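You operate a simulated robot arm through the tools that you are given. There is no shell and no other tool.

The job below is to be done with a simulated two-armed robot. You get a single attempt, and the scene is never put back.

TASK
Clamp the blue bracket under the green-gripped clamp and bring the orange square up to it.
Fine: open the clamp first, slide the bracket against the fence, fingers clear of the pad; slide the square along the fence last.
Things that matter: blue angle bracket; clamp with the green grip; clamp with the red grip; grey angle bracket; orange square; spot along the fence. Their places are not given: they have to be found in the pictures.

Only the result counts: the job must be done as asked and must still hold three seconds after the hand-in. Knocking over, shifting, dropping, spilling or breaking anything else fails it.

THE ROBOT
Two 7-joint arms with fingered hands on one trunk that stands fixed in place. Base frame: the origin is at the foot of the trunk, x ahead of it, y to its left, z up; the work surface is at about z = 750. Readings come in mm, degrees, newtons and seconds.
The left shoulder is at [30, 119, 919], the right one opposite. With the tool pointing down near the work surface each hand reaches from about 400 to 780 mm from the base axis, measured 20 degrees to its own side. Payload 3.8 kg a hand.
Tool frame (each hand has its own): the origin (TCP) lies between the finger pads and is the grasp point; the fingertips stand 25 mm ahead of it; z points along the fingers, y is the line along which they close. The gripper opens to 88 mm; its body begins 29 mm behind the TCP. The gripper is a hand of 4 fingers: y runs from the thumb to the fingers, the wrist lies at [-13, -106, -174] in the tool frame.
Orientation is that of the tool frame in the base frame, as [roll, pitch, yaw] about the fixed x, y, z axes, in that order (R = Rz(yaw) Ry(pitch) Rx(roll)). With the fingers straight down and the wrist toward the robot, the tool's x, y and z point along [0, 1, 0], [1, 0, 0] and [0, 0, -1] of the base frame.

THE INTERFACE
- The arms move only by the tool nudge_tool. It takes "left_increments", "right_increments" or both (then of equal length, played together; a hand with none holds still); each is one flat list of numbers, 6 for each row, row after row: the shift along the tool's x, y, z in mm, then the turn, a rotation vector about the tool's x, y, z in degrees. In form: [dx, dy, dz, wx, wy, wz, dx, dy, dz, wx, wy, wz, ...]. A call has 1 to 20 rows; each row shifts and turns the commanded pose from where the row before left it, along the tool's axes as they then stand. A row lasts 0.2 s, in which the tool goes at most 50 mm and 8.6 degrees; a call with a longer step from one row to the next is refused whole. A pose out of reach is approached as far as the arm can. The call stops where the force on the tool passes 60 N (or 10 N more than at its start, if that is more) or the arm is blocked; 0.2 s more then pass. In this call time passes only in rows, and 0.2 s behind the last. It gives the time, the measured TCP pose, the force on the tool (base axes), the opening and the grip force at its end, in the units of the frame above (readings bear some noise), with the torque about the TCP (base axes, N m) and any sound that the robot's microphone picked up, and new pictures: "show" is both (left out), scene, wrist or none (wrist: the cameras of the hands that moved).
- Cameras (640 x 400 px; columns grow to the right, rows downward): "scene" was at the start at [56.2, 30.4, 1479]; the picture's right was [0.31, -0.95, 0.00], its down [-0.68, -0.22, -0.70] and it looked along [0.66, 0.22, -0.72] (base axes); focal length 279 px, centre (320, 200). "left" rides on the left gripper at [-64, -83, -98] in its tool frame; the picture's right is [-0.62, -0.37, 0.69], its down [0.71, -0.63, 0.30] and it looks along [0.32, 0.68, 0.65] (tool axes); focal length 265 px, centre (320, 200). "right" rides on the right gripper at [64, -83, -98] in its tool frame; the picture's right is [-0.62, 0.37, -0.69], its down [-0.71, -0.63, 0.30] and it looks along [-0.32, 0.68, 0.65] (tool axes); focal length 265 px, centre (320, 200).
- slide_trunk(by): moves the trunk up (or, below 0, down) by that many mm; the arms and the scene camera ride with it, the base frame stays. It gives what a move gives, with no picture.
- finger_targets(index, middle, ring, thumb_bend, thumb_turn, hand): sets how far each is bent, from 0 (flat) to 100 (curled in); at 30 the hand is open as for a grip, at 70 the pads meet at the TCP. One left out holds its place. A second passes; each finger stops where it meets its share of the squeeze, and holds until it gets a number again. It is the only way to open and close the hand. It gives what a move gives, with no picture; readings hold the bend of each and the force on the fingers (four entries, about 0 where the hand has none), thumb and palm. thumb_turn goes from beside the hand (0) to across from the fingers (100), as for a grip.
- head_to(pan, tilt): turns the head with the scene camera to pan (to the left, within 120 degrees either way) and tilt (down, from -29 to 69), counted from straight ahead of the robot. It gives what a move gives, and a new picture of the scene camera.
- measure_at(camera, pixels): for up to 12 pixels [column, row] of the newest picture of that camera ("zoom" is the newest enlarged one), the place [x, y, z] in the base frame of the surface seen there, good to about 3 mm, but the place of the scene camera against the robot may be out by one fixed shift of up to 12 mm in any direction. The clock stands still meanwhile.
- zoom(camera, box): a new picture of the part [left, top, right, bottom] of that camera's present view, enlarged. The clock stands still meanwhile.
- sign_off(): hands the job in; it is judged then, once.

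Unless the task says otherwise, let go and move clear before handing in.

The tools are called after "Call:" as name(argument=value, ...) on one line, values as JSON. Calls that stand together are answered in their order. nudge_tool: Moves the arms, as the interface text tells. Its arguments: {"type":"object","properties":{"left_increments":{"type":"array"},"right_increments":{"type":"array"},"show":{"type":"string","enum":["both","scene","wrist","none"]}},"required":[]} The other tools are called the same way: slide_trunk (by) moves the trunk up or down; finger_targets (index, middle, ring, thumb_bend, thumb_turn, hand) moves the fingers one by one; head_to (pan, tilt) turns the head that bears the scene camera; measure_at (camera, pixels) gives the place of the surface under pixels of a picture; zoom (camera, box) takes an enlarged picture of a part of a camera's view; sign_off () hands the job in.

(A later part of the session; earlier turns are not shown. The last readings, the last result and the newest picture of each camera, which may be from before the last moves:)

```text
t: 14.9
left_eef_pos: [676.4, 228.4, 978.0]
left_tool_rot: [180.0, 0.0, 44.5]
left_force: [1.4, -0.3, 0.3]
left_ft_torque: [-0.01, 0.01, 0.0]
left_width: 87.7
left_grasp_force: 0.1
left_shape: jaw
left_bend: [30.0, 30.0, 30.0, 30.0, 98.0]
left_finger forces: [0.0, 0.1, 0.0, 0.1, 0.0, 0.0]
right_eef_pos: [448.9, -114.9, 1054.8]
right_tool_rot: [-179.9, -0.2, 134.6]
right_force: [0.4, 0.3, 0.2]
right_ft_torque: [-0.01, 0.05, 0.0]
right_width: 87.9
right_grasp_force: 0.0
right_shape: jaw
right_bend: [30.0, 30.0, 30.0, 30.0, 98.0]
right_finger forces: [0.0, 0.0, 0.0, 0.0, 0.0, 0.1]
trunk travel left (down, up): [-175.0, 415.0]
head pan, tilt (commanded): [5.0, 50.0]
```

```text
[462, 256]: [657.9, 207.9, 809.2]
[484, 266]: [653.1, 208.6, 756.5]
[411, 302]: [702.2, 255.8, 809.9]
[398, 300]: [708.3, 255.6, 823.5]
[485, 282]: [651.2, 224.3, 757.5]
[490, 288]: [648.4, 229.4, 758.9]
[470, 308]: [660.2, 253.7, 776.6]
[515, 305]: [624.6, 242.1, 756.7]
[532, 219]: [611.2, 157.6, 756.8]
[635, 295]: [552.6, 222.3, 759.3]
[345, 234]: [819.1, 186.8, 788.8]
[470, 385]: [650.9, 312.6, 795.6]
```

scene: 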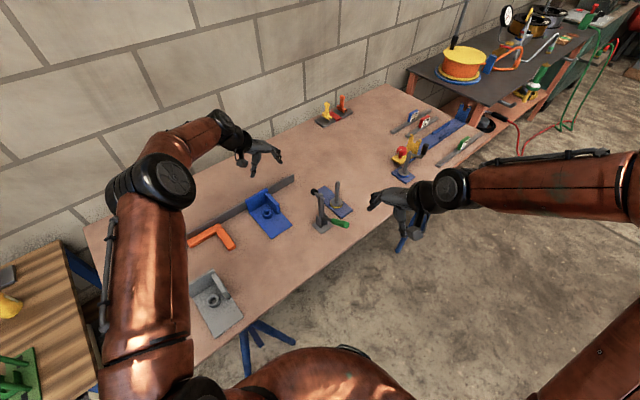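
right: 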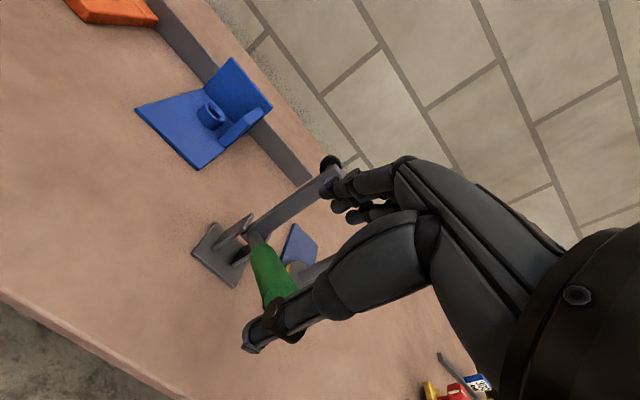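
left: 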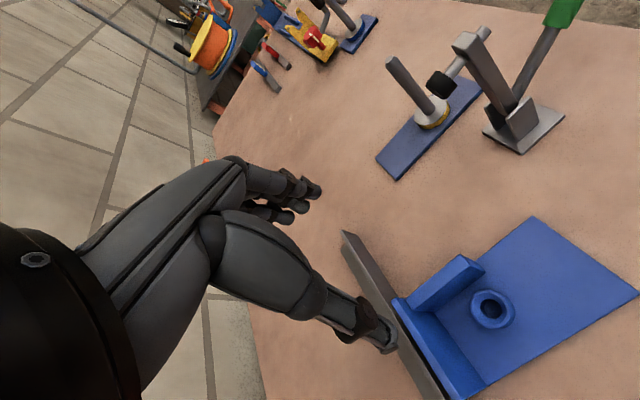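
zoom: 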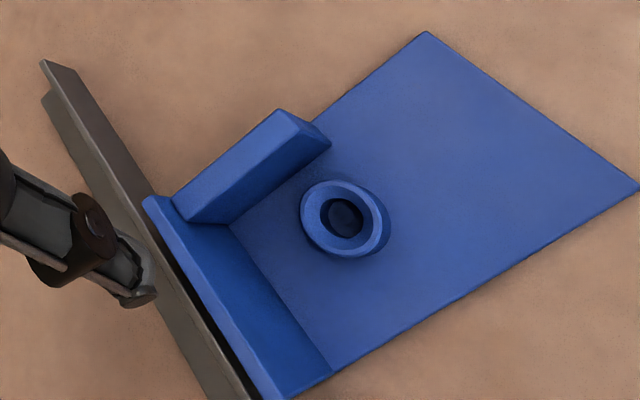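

The rib is centred at s≈310.5 with its top at z≈810, the ring top is at 777, and the hand sits at s=312, d=642. I'll descend to z≈812 so the fingers straddle the rib above the ring.

Call:
nudge_tool(left_increments=[0, -1.5, 24, 0, 0, 0, 0, 0, 24, 0, 0, 0, 0, 0, 24, 0, 0, 0, 0, 0, 24, 0, 0, 0, 0, 0, 24, 0, 0, 0, 0, 0, 24, 0, 0, 0, 0, 0, 22, 0, 0, 0], show="both")

```text
t: 16.5
left_eef_pos: [673.3, 230.1, 814.6]
left_tool_rot: [-180.0, 0.0, 44.6]
left_force: [-0.2, 0.3, 0.5]
left_ft_torque: [-0.01, 0.01, 0.05]
left_width: 87.7
left_grasp_force: 0.1
left_shape: jaw
left_bend: [30.0, 30.0, 30.0, 30.0, 98.0]
left_finger forces: [0.0, 0.0, 0.1, 0.1, 0.0, 0.0]
right_eef_pos: [448.8, -114.3, 1054.2]
right_tool_rot: [-180.0, 0.0, 134.6]
right_force: [0.2, -0.2, 0.7]
right_ft_torque: [0.01, 0.01, 0.01]
right_width: 88.0
right_grasp_force: 0.1
right_shape: jaw
right_bend: [30.0, 30.0, 30.0, 30.0, 98.0]
right_finger forces: [0.1, 0.0, 0.1, 0.0, 0.0, 0.0]
trunk travel left (down, up): [-175.0, 415.0]
head pan, tilt (commanded): [5.0, 50.0]
```

scene: 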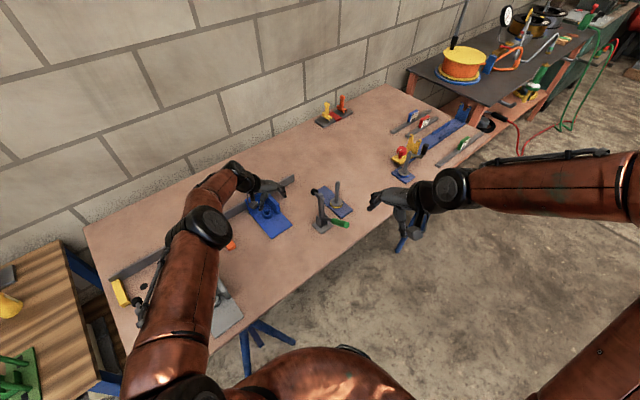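
left: 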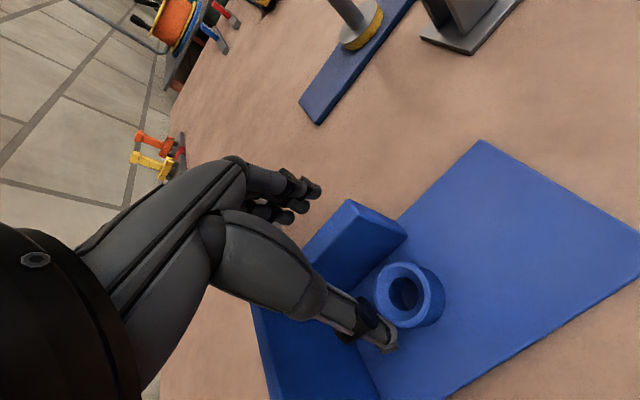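

The thumb at left pixel (380,335) hovers beside the ring, and the fingers at (300,190) hang beyond the rib. A zoom will confirm this before I close.

Call:
zoom(camera="left", box=[220, 140, 480, 380])

Call:
zoom(camera="scene", box=[200, 140, 340, 250])

Call:
measure_at(camera="left", pixels=[[388, 345], [380, 325], [312, 190], [300, 205], [350, 215], [385, 225], [400, 270]])

```text
1.67 times, centred on (350, 260) of left
```

zoom: 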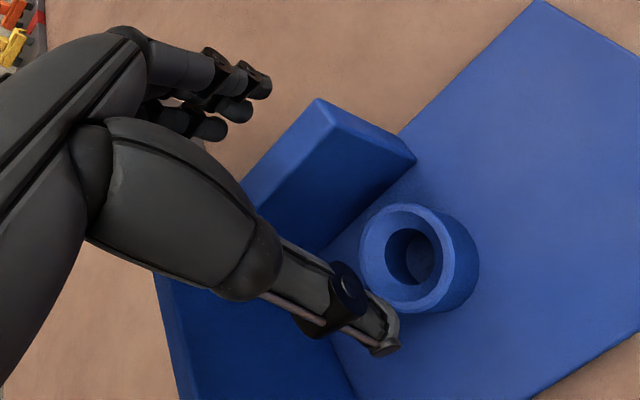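

```text
3.64 times, centred on (270, 195) of scene
```

zoom: 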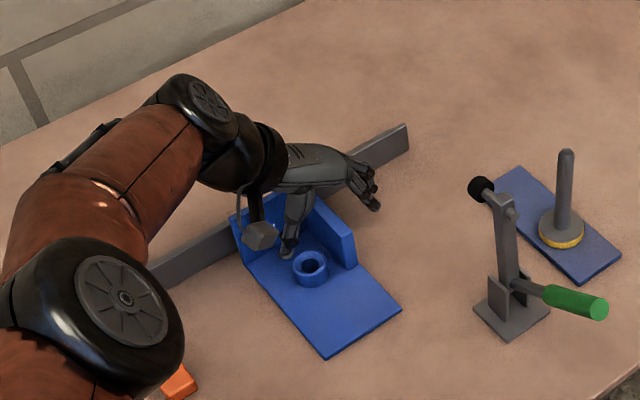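

```text
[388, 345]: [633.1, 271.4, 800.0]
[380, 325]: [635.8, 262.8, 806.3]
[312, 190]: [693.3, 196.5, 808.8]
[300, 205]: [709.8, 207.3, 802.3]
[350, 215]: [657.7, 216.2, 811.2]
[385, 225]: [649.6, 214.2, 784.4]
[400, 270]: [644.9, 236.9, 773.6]
```

The thumb (s≈251) and fingers (s≈347) straddle the rib nicely. I'll drop 5 mm and close the left hand on the rib.

Call:
nudge_tool(left_increments=[0, 0, 5, 0, 0, 0], show="none")

Call:
finger_targets(hand="left", index=69, middle=69, ring=69, thumb_bend=69)

Call:
nudge_tool(left_increments=[0, 0, 0, 0, 0, 0], show="both")

```text
t: 16.9
left_eef_pos: [672.9, 230.3, 809.3]
left_tool_rot: [-180.0, 0.0, 44.6]
left_force: [0.0, 0.6, 0.1]
left_ft_torque: [0.01, 0.01, -0.01]
left_width: 87.4
left_grasp_force: 0.1
left_shape: jaw
left_bend: [30.0, 30.0, 30.0, 30.0, 98.0]
left_finger forces: [0.0, 0.0, 0.0, 0.0, 0.0, 0.0]
right_eef_pos: [448.9, -114.2, 1053.9]
right_tool_rot: [180.0, 0.0, 134.6]
right_force: [-0.4, 0.1, 0.1]
right_ft_torque: [0.01, -0.03, -0.02]
right_width: 87.8
right_grasp_force: 0.0
right_shape: jaw
right_bend: [30.0, 30.0, 30.0, 30.0, 98.0]
right_finger forces: [0.0, 0.0, 0.1, 0.1, 0.1, 0.0]
trunk travel left (down, up): [-175.0, 415.0]
head pan, tilt (commanded): [5.0, 50.0]
```

```text
t: 17.9
left_eef_pos: [673.5, 230.4, 810.5]
left_tool_rot: [179.9, 0.0, 44.6]
left_force: [0.0, -0.4, 0.0]
left_ft_torque: [0.0, 0.01, -0.04]
left_width: 8.4
left_grasp_force: 4.4
left_shape: fingers
left_bend: [66.0, 67.0, 67.0, 65.0, 97.0]
left_finger forces: [1.6, 1.6, 1.1, 0.0, 3.3, 0.0]
right_eef_pos: [448.9, -114.8, 1053.6]
right_tool_rot: [-180.0, 0.0, 134.6]
right_force: [0.3, 0.0, -0.6]
right_ft_torque: [-0.03, -0.01, 0.02]
right_width: 87.8
right_grasp_force: 0.1
right_shape: jaw
right_bend: [30.0, 30.0, 30.0, 30.0, 98.0]
right_finger forces: [0.0, 0.1, 0.0, 0.0, 0.0, 0.1]
trunk travel left (down, up): [-175.0, 415.0]
head pan, tilt (commanded): [5.0, 50.0]
```

```text
t: 18.3
left_eef_pos: [673.5, 228.9, 809.6]
left_tool_rot: [-179.9, 0.0, 44.5]
left_force: [-0.1, -1.5, -0.3]
left_ft_torque: [0.01, 0.01, -0.02]
left_width: 8.4
left_grasp_force: 3.9
left_shape: fingers
left_bend: [66.0, 67.0, 67.0, 65.0, 97.0]
left_finger forces: [1.6, 1.5, 1.1, 0.0, 3.5, 0.0]
right_eef_pos: [448.0, -113.2, 1054.0]
right_tool_rot: [-180.0, 0.0, 134.5]
right_force: [-0.4, 0.4, -1.0]
right_ft_torque: [0.03, 0.03, 0.06]
right_width: 87.6
right_grasp_force: 0.1
right_shape: jaw
right_bend: [30.0, 30.0, 30.0, 30.0, 98.0]
right_finger forces: [0.0, 0.0, 0.0, 0.0, 0.1, 0.0]
trunk travel left (down, up): [-175.0, 415.0]
head pan, tilt (commanded): [5.0, 50.0]
```

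scene: 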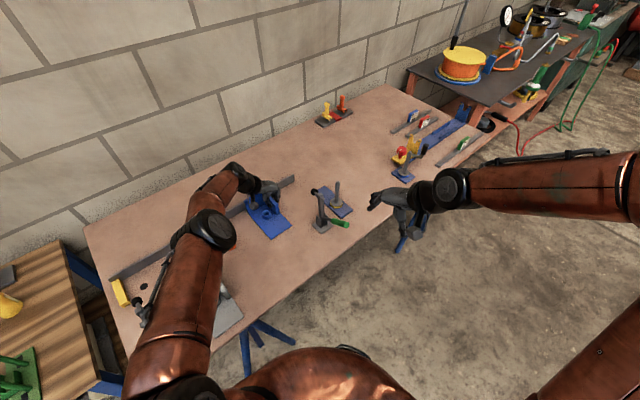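
left: 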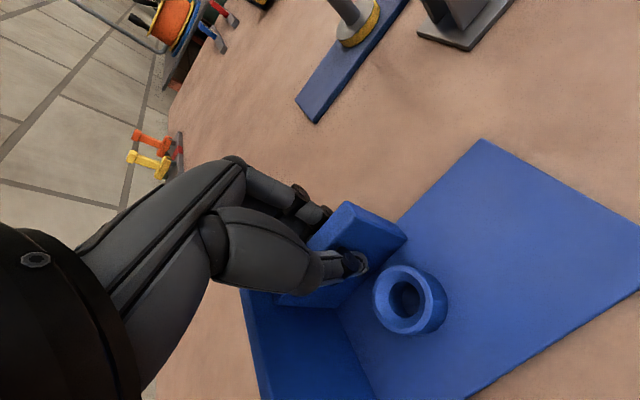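

The rib is pinched by the thumb and all three fingers at about 4 N. I'll squeeze a bit more firmly, then try a small slide to confirm the bracket moves with the hand.

Call:
finger_targets(hand="left", index=76, middle=76, ring=76, thumb_bend=76)

Call:
nudge_tool(left_increments=[0, 5, 0, 0, 0, 0, 0, 8, 0, 0, 0, 0, 0, 8, 0, 0, 0, 0, 0, 8, 0, 0, 0, 0, 0, 8, 0, 0, 0, 0], show="both")

```text
t: 19.3
left_eef_pos: [673.6, 230.9, 809.9]
left_tool_rot: [-180.0, 0.0, 44.6]
left_force: [0.0, 1.4, 0.1]
left_ft_torque: [0.08, 0.19, -0.1]
left_width: 6.6
left_grasp_force: 13.8
left_shape: fingers
left_bend: [74.0, 74.0, 74.0, 65.0, 96.0]
left_finger forces: [5.9, 3.9, 3.3, 0.0, 13.7, 0.1]
right_eef_pos: [447.6, -114.1, 1053.3]
right_tool_rot: [-179.9, 0.1, 134.7]
right_force: [-0.1, -0.1, 0.3]
right_ft_torque: [0.04, 0.01, 0.0]
right_width: 87.8
right_grasp_force: 0.1
right_shape: jaw
right_bend: [30.0, 30.0, 30.0, 30.0, 98.0]
right_finger forces: [0.1, 0.0, 0.2, 0.0, 0.0, 0.0]
trunk travel left (down, up): [-175.0, 415.0]
head pan, tilt (commanded): [5.0, 50.0]
```

```text
t: 20.5
left_eef_pos: [682.3, 200.8, 813.9]
left_tool_rot: [180.0, 0.0, 44.5]
left_force: [0.1, 0.9, -2.2]
left_ft_torque: [0.03, 0.1, -0.06]
left_width: 6.0
left_grasp_force: 12.0
left_shape: fingers
left_bend: [74.0, 74.0, 75.0, 65.0, 95.0]
left_finger forces: [6.7, 3.4, 1.7, 0.0, 12.4, 0.0]
left hand out of reach, approached as far as the arm can: row 2, 3, 4
right_eef_pos: [449.6, -114.2, 1056.3]
right_tool_rot: [179.9, -0.1, 134.6]
right_force: [0.2, 0.1, -0.7]
right_ft_torque: [-0.02, -0.02, -0.04]
right_width: 87.9
right_grasp_force: 0.1
right_shape: jaw
right_bend: [30.0, 30.0, 30.0, 30.0, 98.0]
right_finger forces: [0.0, 0.0, 0.0, 0.0, 0.0, 0.0]
trunk travel left (down, up): [-175.0, 415.0]
head pan, tilt (commanded): [5.0, 50.0]
```

scene: 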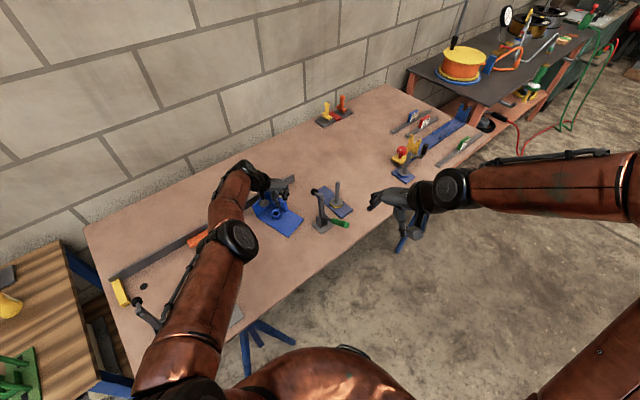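
left: 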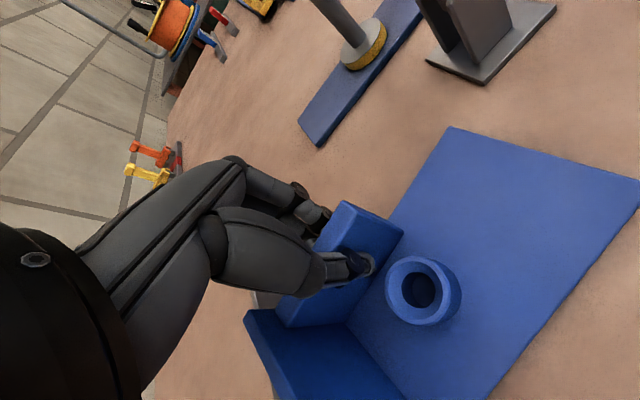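

The arm ran out of reach with the fingers straight down: the hand stopped about 30 mm along and drifted roughly 15 mm off line, so I need to tilt the wrist back toward the robot. First I'll measure where the bracket is now and the outline of my own hand.

Call:
measure_at(camera="left", pixels=[[452, 128], [638, 182], [350, 205], [402, 230], [250, 312], [423, 290], [400, 272], [345, 240], [290, 300], [300, 345], [500, 395], [430, 60]])

Call:
measure_at(camera="left", pixels=[[235, 160], [205, 180], [150, 225], [80, 250], [120, 280], [215, 240], [240, 210], [280, 250], [270, 185], [320, 215], [350, 262], [150, 330]])

Call:
zoom(camera="scene", box=[210, 140, 360, 250])

```text
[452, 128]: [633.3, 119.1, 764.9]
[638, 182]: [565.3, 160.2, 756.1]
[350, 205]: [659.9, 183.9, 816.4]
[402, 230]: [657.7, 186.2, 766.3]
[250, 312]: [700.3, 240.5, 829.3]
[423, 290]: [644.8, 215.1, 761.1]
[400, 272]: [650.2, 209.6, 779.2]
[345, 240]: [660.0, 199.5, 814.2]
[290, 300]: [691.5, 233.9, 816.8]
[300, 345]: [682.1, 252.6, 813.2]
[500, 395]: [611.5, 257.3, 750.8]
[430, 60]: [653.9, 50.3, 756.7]
```

```text
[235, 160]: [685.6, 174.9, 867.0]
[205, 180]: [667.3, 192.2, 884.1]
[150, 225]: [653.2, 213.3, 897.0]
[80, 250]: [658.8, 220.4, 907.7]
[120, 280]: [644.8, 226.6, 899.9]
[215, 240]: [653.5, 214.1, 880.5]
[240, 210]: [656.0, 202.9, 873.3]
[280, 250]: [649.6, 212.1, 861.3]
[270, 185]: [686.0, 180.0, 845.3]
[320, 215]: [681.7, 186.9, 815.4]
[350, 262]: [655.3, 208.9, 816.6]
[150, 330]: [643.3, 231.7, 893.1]
```

```text
3.64 times, centred on (285, 195) of scene
```

zoom: 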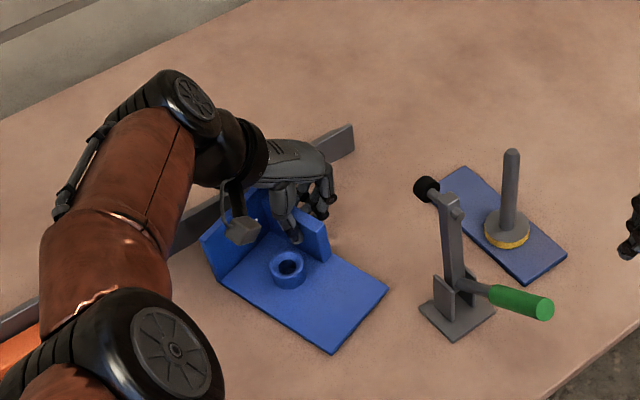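

The measurements show the bracket turned about 15° in the pinch and the hand rose about 4 mm as the arm hit its limit. I'll lower slightly, then release the rib and look again before regrasping with the wrist tilted back for reach.

Call:
nudge_tool(left_increments=[0, -12, 0, 0, 0, 0, 0, -12, 2, 0, 0, 0, 0, -3, 2, 0, 0, 0], show="wrist")

```text
t: 21.3
left_eef_pos: [674.0, 223.0, 807.1]
left_tool_rot: [-179.9, 0.1, 44.5]
left_force: [1.3, -0.6, -1.1]
left_ft_torque: [0.04, 0.07, 0.0]
left_width: 6.7
left_grasp_force: 12.4
left_shape: fingers
left_bend: [74.0, 75.0, 76.0, 67.0, 94.0]
left_finger forces: [9.4, 3.3, 0.5, 0.1, 11.8, 0.1]
left hand out of reach, approached as far as the arm can: row 2
right_eef_pos: [448.5, -113.9, 1054.0]
right_tool_rot: [-180.0, -0.1, 134.6]
right_force: [0.1, -0.6, 0.0]
right_ft_torque: [-0.03, -0.02, 0.01]
right_width: 88.0
right_grasp_force: 0.2
right_shape: jaw
right_bend: [30.0, 30.0, 30.0, 30.0, 98.0]
right_finger forces: [0.0, 0.0, 0.0, 0.0, 0.0, 0.1]
trunk travel left (down, up): [-175.0, 415.0]
head pan, tilt (commanded): [5.0, 50.0]
```

left: 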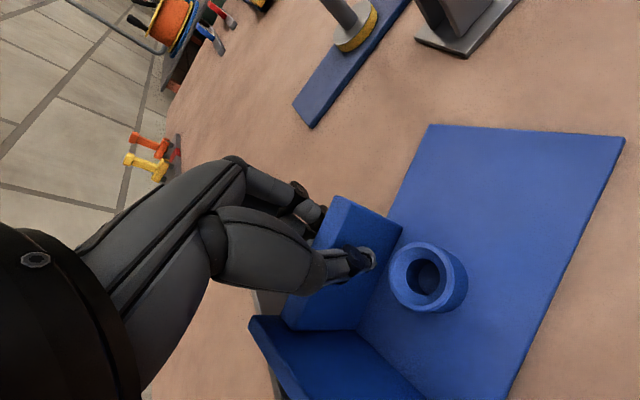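

The bracket pivots in the pinch: index 9.4 N against ring 0.5 N, and it turned further on this small move. Pinching the rib is a poor way to steer it, so I'll release and later push on its round boss with two fingers, using the fence to square it up.

Call:
finger_targets(hand="left", index=30, middle=30, ring=30, thumb_bend=30)

Call:
nudge_tool(left_increments=[0, 0, -20, 0, 0, 0, 0, -5, -30, 0, 0, 0, 0, -5, -30, 0, 0, 0, 0, 0, -30, 0, 0, 0, -10, 0, -30, 0, 0, 0], show="both")

```text
t: 22.3
left_eef_pos: [672.7, 223.0, 807.0]
left_tool_rot: [-179.9, 0.1, 44.5]
left_force: [-0.7, 0.1, -0.3]
left_ft_torque: [0.01, 0.0, 0.02]
left_width: 84.4
left_grasp_force: 0.1
left_shape: fingers
left_bend: [30.0, 30.0, 30.0, 30.0, 97.0]
left_finger forces: [0.1, 0.0, 0.1, 0.1, 0.1, 0.1]
right_eef_pos: [448.9, -113.7, 1055.2]
right_tool_rot: [180.0, 0.1, 134.6]
right_force: [0.1, -0.5, -0.1]
right_ft_torque: [0.0, -0.01, 0.02]
right_width: 87.9
right_grasp_force: 0.0
right_shape: jaw
right_bend: [30.0, 30.0, 30.0, 30.0, 98.0]
right_finger forces: [0.0, 0.1, 0.0, 0.1, 0.1, 0.0]
trunk travel left (down, up): [-175.0, 415.0]
head pan, tilt (commanded): [5.0, 50.0]
```

```text
t: 23.5
left_eef_pos: [697.7, 231.5, 940.4]
left_tool_rot: [-179.9, 0.0, 44.4]
left_force: [0.3, 0.4, -0.1]
left_ft_torque: [0.03, 0.0, -0.03]
left_width: 84.5
left_grasp_force: 0.0
left_shape: fingers
left_bend: [30.0, 30.0, 30.0, 30.0, 97.0]
left_finger forces: [0.0, 0.0, 0.0, 0.1, 0.0, 0.0]
left hand out of reach, approached as far as the arm can: row 1, 2, 3, 4, 5
right_eef_pos: [448.7, -114.5, 1055.4]
right_tool_rot: [180.0, 0.0, 134.5]
right_force: [0.3, 0.8, 0.9]
right_ft_torque: [-0.01, 0.02, -0.03]
right_width: 87.6
right_grasp_force: 0.1
right_shape: jaw
right_bend: [30.0, 30.0, 30.0, 30.0, 98.0]
right_finger forces: [0.1, 0.1, 0.0, 0.0, 0.1, 0.1]
trunk travel left (down, up): [-175.0, 415.0]
head pan, tilt (commanded): [5.0, 50.0]
```

scene: 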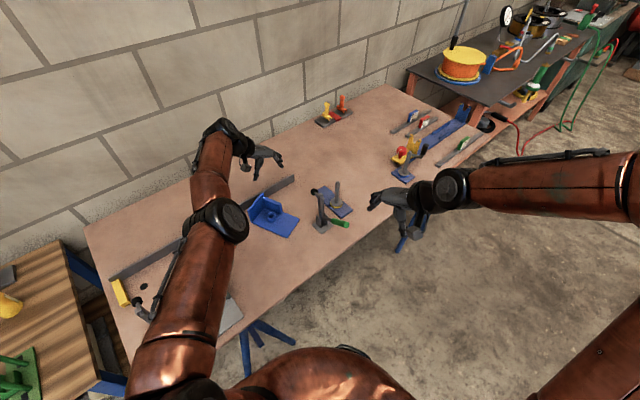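
left: 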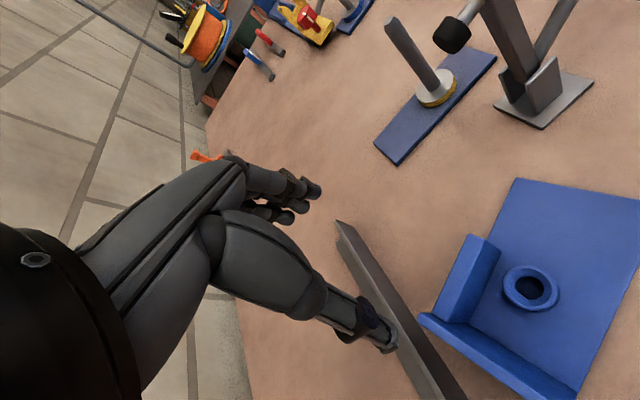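

The bracket is released and the left hand is up, but the arm reports being limited in this posture. I'll bring the hand back to a comfortable pose nearer the shoulder and see how it settles.

Call:
nudge_tool(left_increments=[-20, -20, -10, 0, 0, 0, -20, -20, -10, 0, 0, 0, -20, -20, -10, 0, 0, 0, -20, -20, 0, 0, 0, 0, -20, -20, 0, 0, 0, 0, 0, 0, 0, 0, 0, 0], show="both")

```text
t: 24.9
left_eef_pos: [689.9, 269.7, 964.1]
left_tool_rot: [-180.0, 0.1, 44.4]
left_force: [0.6, 0.5, -0.2]
left_ft_torque: [0.03, 0.05, -0.03]
left_width: 84.5
left_grasp_force: 0.1
left_shape: fingers
left_bend: [30.0, 30.0, 30.0, 30.0, 97.0]
left_finger forces: [0.1, 0.0, 0.0, 0.1, 0.1, 0.0]
left hand out of reach, approached as far as the arm can: row 1, 2, 3, 4, 5
right_eef_pos: [449.2, -114.7, 1055.2]
right_tool_rot: [-180.0, 0.0, 134.6]
right_force: [-0.1, 0.3, 0.7]
right_ft_torque: [0.02, -0.03, -0.01]
right_width: 87.9
right_grasp_force: 0.1
right_shape: jaw
right_bend: [30.0, 30.0, 30.0, 30.0, 98.0]
right_finger forces: [0.0, 0.0, 0.0, 0.0, 0.0, 0.0]
trunk travel left (down, up): [-175.0, 415.0]
head pan, tilt (commanded): [5.0, 50.0]
```

scene: 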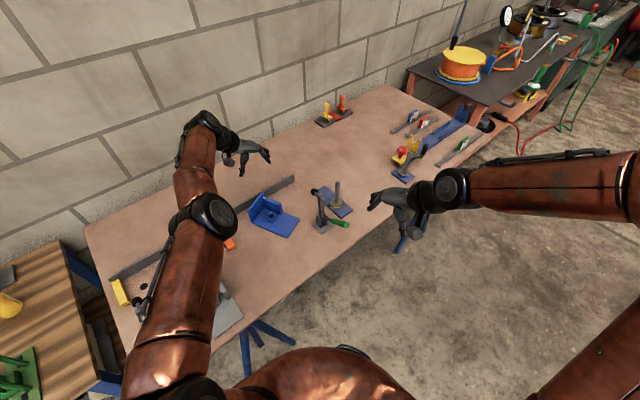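
left: 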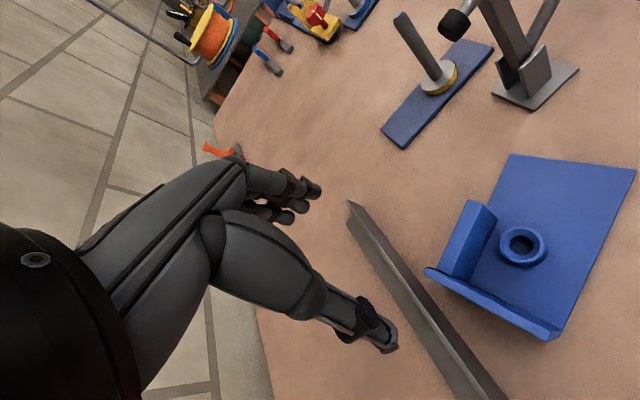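

The hand barely followed, going (−8,+38,+24) where I asked for (−141,+1,+30), so the wrist is against a joint limit in this yaw. I'll turn the hand back toward its standard orientation and check the response.

Call:
nudge_tool(left_increments=[0, 0, 0, 0, 0, -7.5, 0, 0, 0, 0, 0, -7.5, 0, 0, 0, 0, 0, -7.5, 0, 0, 0, 0, 0, -7.5, 0, 0, 0, 0, 0, -7.5, 0, 0, 0, 0, 0, -7.5], show="both")

```text
t: 26.3
left_eef_pos: [743.3, 283.8, 960.9]
left_tool_rot: [-179.9, 0.0, 89.7]
left_force: [-0.1, -0.1, 0.5]
left_ft_torque: [0.01, -0.01, -0.03]
left_width: 84.3
left_grasp_force: 0.0
left_shape: fingers
left_bend: [30.0, 30.0, 30.0, 30.0, 97.0]
left_finger forces: [0.0, 0.0, 0.0, 0.0, 0.1, 0.0]
left hand out of reach, approached as far as the arm can: row 1, 2, 3, 4, 5, 6
right_eef_pos: [449.0, -114.1, 1055.5]
right_tool_rot: [180.0, 0.0, 134.6]
right_force: [0.6, 0.4, -0.1]
right_ft_torque: [0.02, -0.03, 0.01]
right_width: 87.9
right_grasp_force: 0.0
right_shape: jaw
right_bend: [30.0, 30.0, 30.0, 30.0, 98.0]
right_finger forces: [0.0, 0.0, 0.0, 0.0, 0.0, 0.1]
trunk travel left (down, up): [-175.0, 415.0]
head pan, tilt (commanded): [5.0, 50.0]
```

scene: 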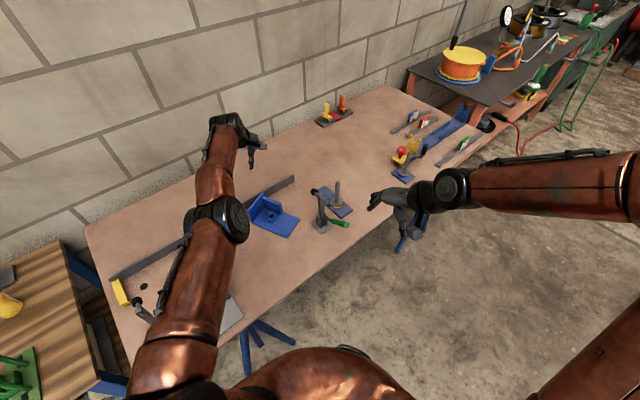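
left: 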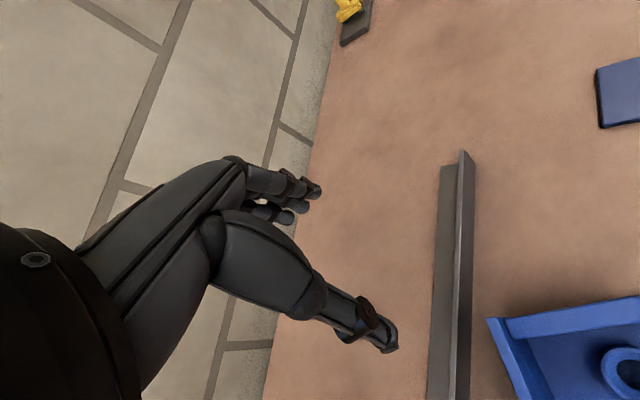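

The wrist now sits about 626 mm from the shoulder, so the arm is stretched nearly straight and isn't retracting. I'll command a clear inward and upward move, in free space above the table, to get the elbow bending again.

Call:
nudge_tool(left_increments=[0, -30, -10, 0, 0, 0, 0, -30, -10, 0, 0, 0, 0, -30, -10, 0, 0, 0, 0, -30, -10, 0, 0, 0], show="scene")

```text
t: 27.3
left_eef_pos: [656.0, 292.2, 1001.6]
left_tool_rot: [179.9, 0.0, 89.8]
left_force: [-0.3, -1.3, 0.4]
left_ft_torque: [0.01, 0.02, 0.04]
left_width: 84.6
left_grasp_force: 0.1
left_shape: fingers
left_bend: [30.0, 30.0, 30.0, 30.0, 98.0]
left_finger forces: [0.1, 0.0, 0.0, 0.0, 0.0, 0.1]
left hand out of reach, approached as far as the arm can: row 1, 2
right_eef_pos: [449.7, -114.5, 1052.9]
right_tool_rot: [-180.0, 0.0, 134.6]
right_force: [0.9, -0.1, -1.0]
right_ft_torque: [0.05, 0.0, -0.02]
right_width: 87.7
right_grasp_force: 0.1
right_shape: jaw
right_bend: [30.0, 30.0, 30.0, 30.0, 98.0]
right_finger forces: [0.0, 0.0, 0.0, 0.1, 0.1, 0.0]
trunk travel left (down, up): [-175.0, 415.0]
head pan, tilt (commanded): [5.0, 50.0]
```

scene: 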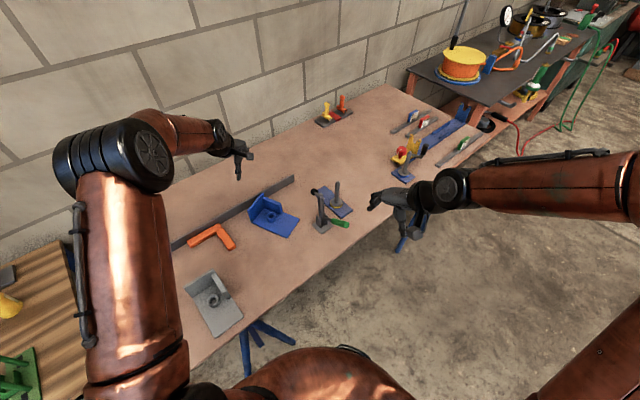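

The arm has recovered with the elbow bent again, at (656,292,1002). Now I'll settle it and get a fresh wrist picture of the bracket.

Call:
nudge_tool(left_increments=[0, -20, 0, 0, 0, 0, 0, -20, 0, 0, 0, 0, 0, -20, 0, 0, 0, 0, 0, 0, 0, 0, 0, 0], show="wrist")

Call:
zoom(camera="scene", box=[180, 150, 360, 260])

```text
t: 28.3
left_eef_pos: [593.3, 293.7, 1000.9]
left_tool_rot: [-180.0, -0.1, 89.6]
left_force: [0.1, -0.1, 0.0]
left_ft_torque: [-0.03, 0.01, 0.0]
left_width: 84.6
left_grasp_force: 0.1
left_shape: fingers
left_bend: [30.0, 30.0, 30.0, 30.0, 98.0]
left_finger forces: [0.1, 0.1, 0.0, 0.0, 0.0, 0.0]
right_eef_pos: [450.0, -115.3, 1054.2]
right_tool_rot: [180.0, -0.1, 134.6]
right_force: [0.1, 0.0, 0.5]
right_ft_torque: [0.0, -0.01, 0.02]
right_width: 88.1
right_grasp_force: 0.1
right_shape: jaw
right_bend: [30.0, 30.0, 30.0, 30.0, 98.0]
right_finger forces: [0.1, 0.1, 0.0, 0.1, 0.0, 0.0]
trunk travel left (down, up): [-175.0, 415.0]
head pan, tilt (commanded): [5.0, 50.0]
```

left: 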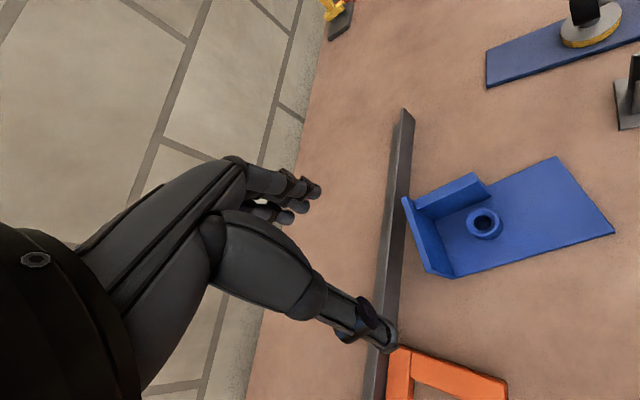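

```text
3.56 times, centred on (270, 205) of scene
```

zoom: 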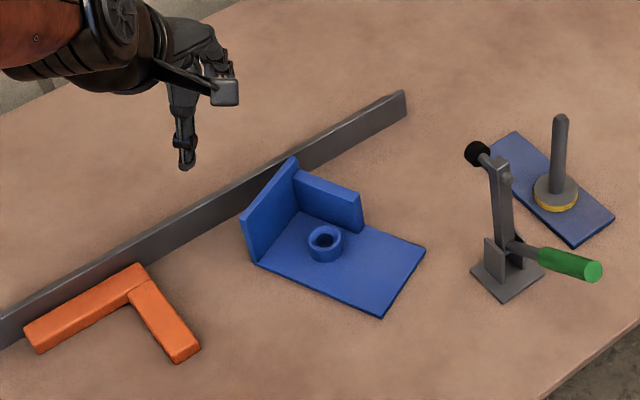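

The bracket is back on the table but rotated, with its right end near the fence, and nothing else has moved. I'll measure its corners and ring from the wrist picture.

Call:
zoom(camera="left", box=[370, 130, 640, 300])

Call:
measure_at(camera="left", pixels=[[556, 158], [612, 232], [430, 274], [452, 275], [405, 200], [472, 176], [488, 195], [415, 210], [470, 222], [497, 218], [485, 210], [482, 238]])

```text
2.35 times, centred on (505, 215) of left
```

zoom: 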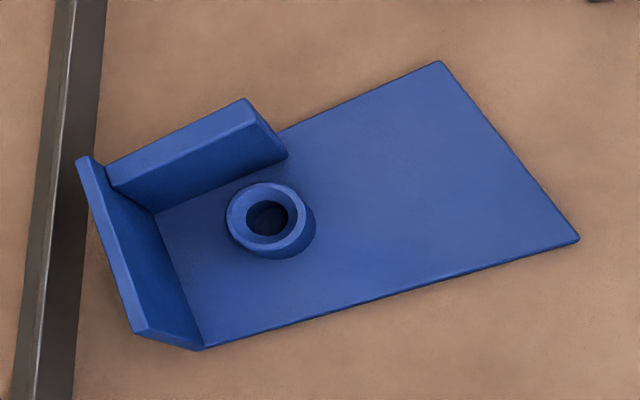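

```text
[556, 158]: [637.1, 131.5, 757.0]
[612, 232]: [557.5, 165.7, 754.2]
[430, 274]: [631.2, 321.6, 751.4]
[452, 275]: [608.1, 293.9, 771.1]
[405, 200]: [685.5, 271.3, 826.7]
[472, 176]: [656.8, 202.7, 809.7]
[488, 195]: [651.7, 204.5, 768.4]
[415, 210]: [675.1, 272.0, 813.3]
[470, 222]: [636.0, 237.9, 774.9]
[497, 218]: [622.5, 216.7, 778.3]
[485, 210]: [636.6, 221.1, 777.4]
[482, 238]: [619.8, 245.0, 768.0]
```

Measured: the bracket is turned 22° with its right wall end about 30 mm from the fence, and the ring centre is at about (631,230). I'll get exact fingertip positions in my tool frame so I can cradle the ring between two fingers.

Call:
zoom(camera="left", box=[220, 140, 340, 240])

Call:
measure_at(camera="zoom", pixels=[[520, 200], [490, 195], [460, 160], [470, 235], [440, 250], [420, 268], [390, 275], [350, 262], [385, 180], [330, 160], [410, 215], [300, 240]])

```text
4.00 times, centred on (280, 190) of left
```

zoom: 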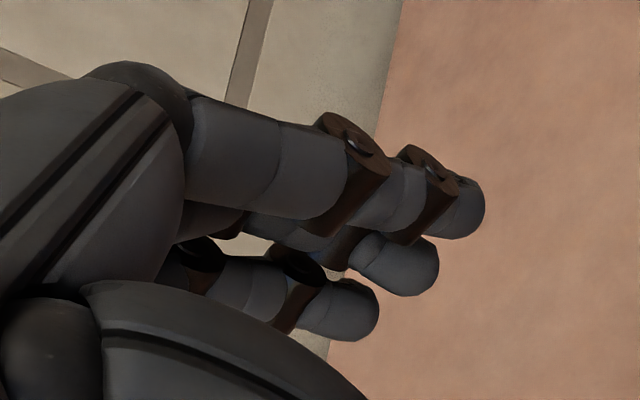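

```text
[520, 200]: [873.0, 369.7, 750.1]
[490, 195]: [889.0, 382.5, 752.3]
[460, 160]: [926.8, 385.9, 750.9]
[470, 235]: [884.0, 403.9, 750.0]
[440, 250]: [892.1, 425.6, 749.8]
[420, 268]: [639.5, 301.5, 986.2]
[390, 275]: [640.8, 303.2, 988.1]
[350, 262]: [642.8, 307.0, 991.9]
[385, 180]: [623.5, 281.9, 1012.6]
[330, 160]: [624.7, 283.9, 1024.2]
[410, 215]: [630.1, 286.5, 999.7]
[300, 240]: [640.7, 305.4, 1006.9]
```

I need the actual tips, so I'll sample a few more pixels on the index, middle and ring fingertips and the thumb.

Call:
measure_at(camera="zoom", pixels=[[465, 210], [475, 200], [455, 225], [470, 190], [430, 280], [410, 285], [425, 255], [365, 310], [370, 325], [350, 325], [340, 295], [375, 300]])

Call:
measure_at(camera="left", pixels=[[393, 342], [388, 330], [385, 347], [370, 330], [360, 305], [340, 295], [300, 285], [260, 270]])

```text
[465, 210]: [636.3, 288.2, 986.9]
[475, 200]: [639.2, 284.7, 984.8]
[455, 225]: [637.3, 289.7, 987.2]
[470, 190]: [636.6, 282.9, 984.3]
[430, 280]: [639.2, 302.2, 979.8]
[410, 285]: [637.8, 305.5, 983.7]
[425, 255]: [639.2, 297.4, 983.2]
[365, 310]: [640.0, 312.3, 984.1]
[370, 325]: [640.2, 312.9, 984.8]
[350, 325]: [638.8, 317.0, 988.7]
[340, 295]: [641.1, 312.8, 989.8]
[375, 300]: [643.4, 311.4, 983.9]
```

```text
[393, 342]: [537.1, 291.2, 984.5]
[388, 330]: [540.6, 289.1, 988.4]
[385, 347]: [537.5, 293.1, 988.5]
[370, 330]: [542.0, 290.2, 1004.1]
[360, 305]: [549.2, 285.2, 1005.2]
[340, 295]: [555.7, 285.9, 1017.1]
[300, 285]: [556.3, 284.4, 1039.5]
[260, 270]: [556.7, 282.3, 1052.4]
```

The three fingertips form a flat row about 40 mm wide, with their backs about 57 mm ahead of the TCP, so they make a good pusher. The right hand already faces the fence, so it will push the ring toward the fence to square the bracket, and the left hand moves out of the way first.

Call:
nudge_tool(left_increments=[15, -17.5, -6, 0, 0, 0, 15, -17.5, -6, 0, 0, 0, 15, -17.5, -6, 0, 0, 0, 15, -17.5, -6, 0, 0, 0, 15, -17.5, -6, 0, 0, 0, 15, -17.5, -6, 0, 0, 0, 15, -17.5, -6, 0, 0, 0, 15, -17.5, -6, 0, 0, 0, 0, 0, 0, 0, 0, 0, 0, 0, 0, 0, 0, 0], right_increments=[0, 0, 0, 0, 0, 0, 0, 0, 0, 0, 0, 0, 16.25, 35.7, 0, 0, 0, 0, 16.25, 35.7, 0, 0, 0, 0, 16.25, 35.7, 0, 0, 0, 0, 16.25, 35.7, 8, 0, 0, 0, 16.25, 35.7, 8, 0, 0, 0, 16.25, 35.7, 8, 0, 0, 0, 16.25, 35.7, 20, 0, 0, 0, 16.25, 35.5, 20, 0, 0, 0], show="both")

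```text
t: 30.5
left_eef_pos: [452.6, 413.3, 1046.5]
left_tool_rot: [179.9, -0.1, 89.5]
left_force: [-0.4, -0.4, 0.0]
left_ft_torque: [-0.02, -0.04, -0.01]
left_width: 84.5
left_grasp_force: 0.1
left_shape: fingers
left_bend: [30.0, 30.0, 30.0, 30.0, 98.0]
left_finger forces: [0.1, 0.0, 0.0, 0.0, 0.1, 0.1]
right_eef_pos: [560.1, 178.7, 989.2]
right_tool_rot: [-179.9, 0.0, 134.6]
right_force: [-0.9, 0.2, -0.7]
right_ft_torque: [-0.04, -0.01, 0.0]
right_width: 88.0
right_grasp_force: 0.1
right_shape: jaw
right_bend: [30.0, 30.0, 30.0, 30.0, 98.0]
right_finger forces: [0.1, 0.0, 0.0, 0.0, 0.0, 0.1]
trunk travel left (down, up): [-175.0, 415.0]
head pan, tilt (commanded): [5.0, 50.0]
```

scene: 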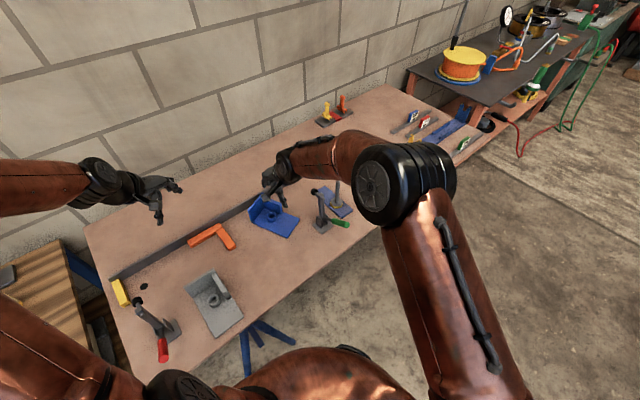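
right: 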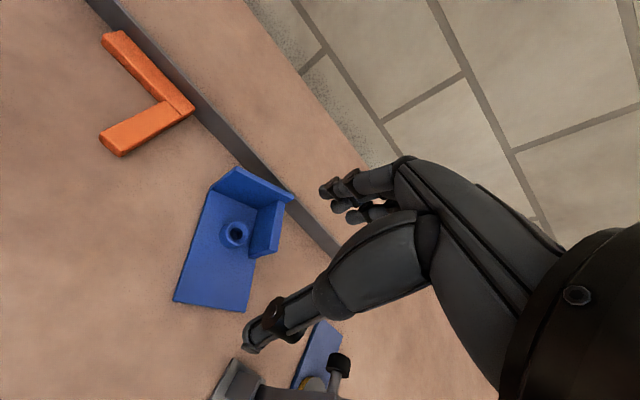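
left: 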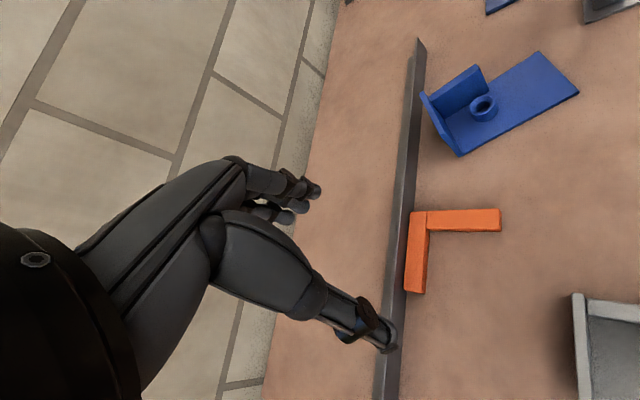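

The right hand is now in front of the bracket, facing the fence, and the left hand is clear. I'll measure the right fingertips and the bracket from this wrist camera to aim the push.

Call:
measure_at(camera="right", pixels=[[324, 191], [327, 196], [337, 206], [341, 211], [353, 215], [358, 219], [252, 340], [236, 232], [246, 310], [175, 300], [290, 197], [212, 190]])

Call:
zoom(camera="right", box=[160, 150, 360, 350])

```text
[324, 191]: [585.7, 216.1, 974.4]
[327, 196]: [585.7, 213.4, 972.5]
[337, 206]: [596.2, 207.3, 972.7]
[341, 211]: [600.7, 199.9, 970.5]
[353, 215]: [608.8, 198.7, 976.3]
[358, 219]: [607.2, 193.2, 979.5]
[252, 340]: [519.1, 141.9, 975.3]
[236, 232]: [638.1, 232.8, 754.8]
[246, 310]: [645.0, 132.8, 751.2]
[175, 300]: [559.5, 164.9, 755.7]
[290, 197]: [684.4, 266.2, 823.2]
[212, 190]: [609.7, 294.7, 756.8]
```

```text
2.00 times, centred on (260, 250) of right
```

zoom: 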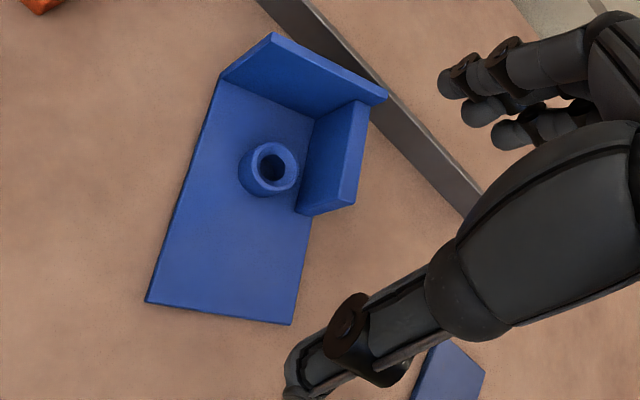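

The ring sits at s≈280 and the bracket wall's inner face offers a tall, flat surface that the finger row can push to square it up. The right arm would be near its limit there and the left arm has reach to spare, so I'll retreat the right hand and test the left hand in the fence-facing orientation.

Call:
nudge_tool(right_increments=[0, 0, -20, 0, 0, 0, -16.25, -35.5, -20, 0, 0, 0, -16.25, -35.7, -10, 0, 0, 0, -16.25, -35.7, -10, 0, 0, 0, -16.25, -35.7, 0, 0, 0, 0, -16.25, -35.7, 0, 0, 0, 0, -16.25, -35.7, 0, 0, 0, 0, -16.25, -35.7, 0, 0, 0, 0, -16.25, -35.7, 0, 0, 0, 0], left_increments=[0, 0, 0, 0, 0, 0, 0, 0, 0, 0, 0, 0, 0, 0, 0, 0, 0, 0, 0, 0, 0, 0, 0, -7.5, 0, 0, 0, 0, 0, -7.5, 0, 0, 0, 0, 0, -7.5, 0, 0, 0, 0, 0, -7.5, 0, 0, 0, 0, 0, -7.5, 0, 0, 0, 0, 0, -7.5], show="scene")

```text
t: 32.5
left_eef_pos: [454.1, 411.9, 1048.2]
left_tool_rot: [179.9, -0.3, 134.8]
left_force: [-0.3, -0.3, 0.3]
left_ft_torque: [0.0, 0.01, 0.05]
left_width: 84.5
left_grasp_force: 0.0
left_shape: fingers
left_bend: [30.0, 30.0, 30.0, 30.0, 98.0]
left_finger forces: [0.1, 0.0, 0.0, 0.1, 0.0, 0.0]
right_eef_pos: [447.6, -116.1, 1049.3]
right_tool_rot: [180.0, -0.1, 134.6]
right_force: [-0.7, -1.0, 0.1]
right_ft_torque: [0.0, 0.01, -0.04]
right_width: 87.7
right_grasp_force: 0.0
right_shape: jaw
right_bend: [30.0, 30.0, 30.0, 30.0, 98.0]
right_finger forces: [0.0, 0.0, 0.1, 0.0, 0.0, 0.0]
trunk travel left (down, up): [-175.0, 415.0]
head pan, tilt (commanded): [5.0, 50.0]
```

scene: 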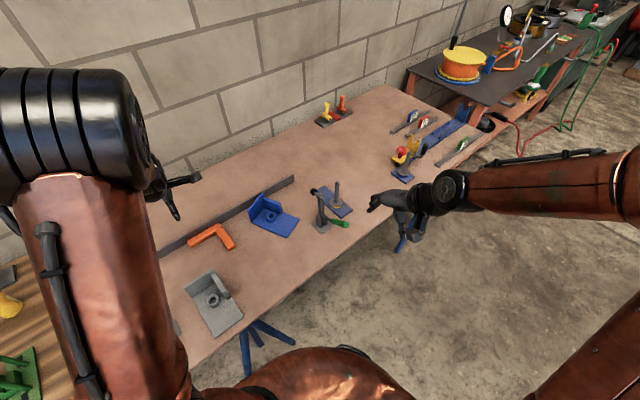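

The left hand takes this orientation without complaint. I'll bring it above the bracket at about z=930, lined up so its finger row will meet the wall's inner face.

Call:
nudge_tool(left_increments=[-30.6, -5.3, 0, 0, 0, 0, -30.6, -5.3, 0, 0, 0, 0, -30.6, -5.3, 19.6, 0, 0, 0, -30.6, -5.3, 19.6, 0, 0, 0, -30.6, -5.3, 19.6, 0, 0, 0, -30.6, -5.3, 19.6, 0, 0, 0, -30.6, -5.3, 19.6, 0, 0, 0, -30.6, -5.3, 19.6, 0, 0, 0], show="both")

```text
t: 34.3
left_eef_pos: [597.0, 208.2, 929.0]
left_tool_rot: [-180.0, 0.0, 134.6]
left_force: [-0.4, 0.8, 0.3]
left_ft_torque: [0.01, -0.05, 0.0]
left_width: 84.7
left_grasp_force: 0.2
left_shape: fingers
left_bend: [30.0, 30.0, 30.0, 30.0, 98.0]
left_finger forces: [0.0, 0.0, 0.1, 0.1, 0.0, 0.0]
right_eef_pos: [447.7, -114.3, 1048.8]
right_tool_rot: [180.0, -0.1, 134.5]
right_force: [0.4, -0.6, 0.0]
right_ft_torque: [0.0, -0.03, -0.03]
right_width: 87.9
right_grasp_force: 0.1
right_shape: jaw
right_bend: [30.0, 30.0, 30.0, 30.0, 98.0]
right_finger forces: [0.0, 0.0, 0.1, 0.1, 0.0, 0.0]
trunk travel left (down, up): [-175.0, 415.0]
head pan, tilt (commanded): [5.0, 50.0]
```

scene: 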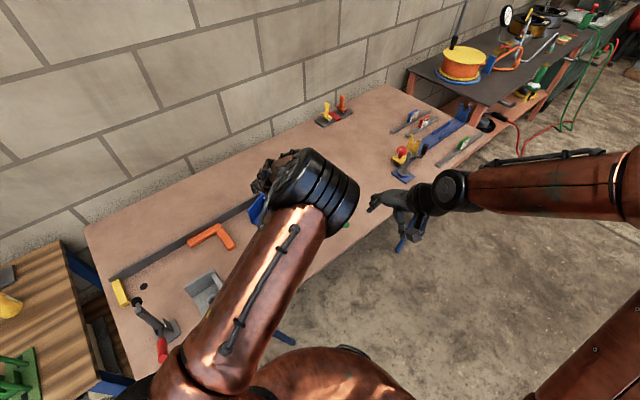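
left: 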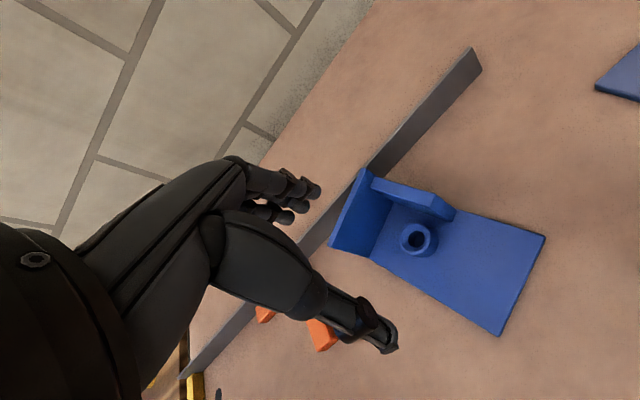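

The hand is in place, but the left elbow has swung high to the right in the scene picture around (320,190). I'll measure where it sits relative to the clamp before descending.

Call:
measure_at(camera="scene", pixels=[[320, 190], [345, 220], [300, 210], [290, 170], [270, 180], [260, 188], [355, 190], [280, 260]])

Call:
zoom(camera="left", box=[230, 120, 560, 360])

Call:
measure_at(camera="left", pixels=[[543, 237], [499, 333], [370, 258], [330, 242], [362, 172], [373, 182], [452, 212], [418, 238], [380, 205], [436, 225], [317, 192], [296, 208]])

```text
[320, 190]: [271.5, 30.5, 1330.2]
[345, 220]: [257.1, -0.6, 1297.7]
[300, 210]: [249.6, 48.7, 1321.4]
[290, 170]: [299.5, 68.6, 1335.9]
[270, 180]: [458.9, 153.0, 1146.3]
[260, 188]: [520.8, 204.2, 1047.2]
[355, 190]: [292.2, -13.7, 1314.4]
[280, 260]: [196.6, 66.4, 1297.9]
```

```text
1.67 times, centred on (395, 240) of left
```

zoom: 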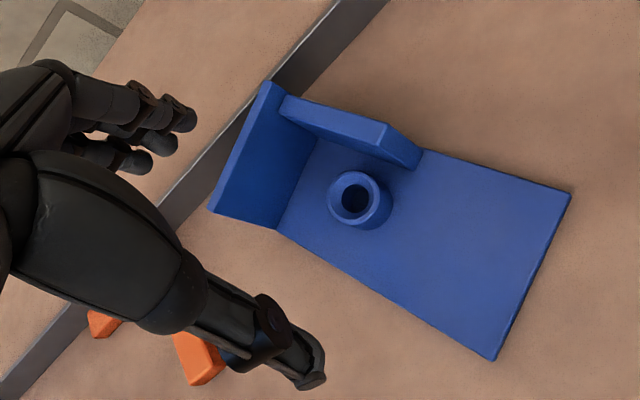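

```text
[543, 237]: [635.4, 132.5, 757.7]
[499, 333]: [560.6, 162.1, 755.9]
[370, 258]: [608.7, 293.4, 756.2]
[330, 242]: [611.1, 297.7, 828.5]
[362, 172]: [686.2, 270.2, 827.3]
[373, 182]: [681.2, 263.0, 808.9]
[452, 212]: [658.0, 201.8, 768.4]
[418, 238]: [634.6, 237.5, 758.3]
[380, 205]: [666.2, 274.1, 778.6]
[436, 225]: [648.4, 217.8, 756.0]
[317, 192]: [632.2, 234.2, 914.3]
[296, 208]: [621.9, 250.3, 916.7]
```

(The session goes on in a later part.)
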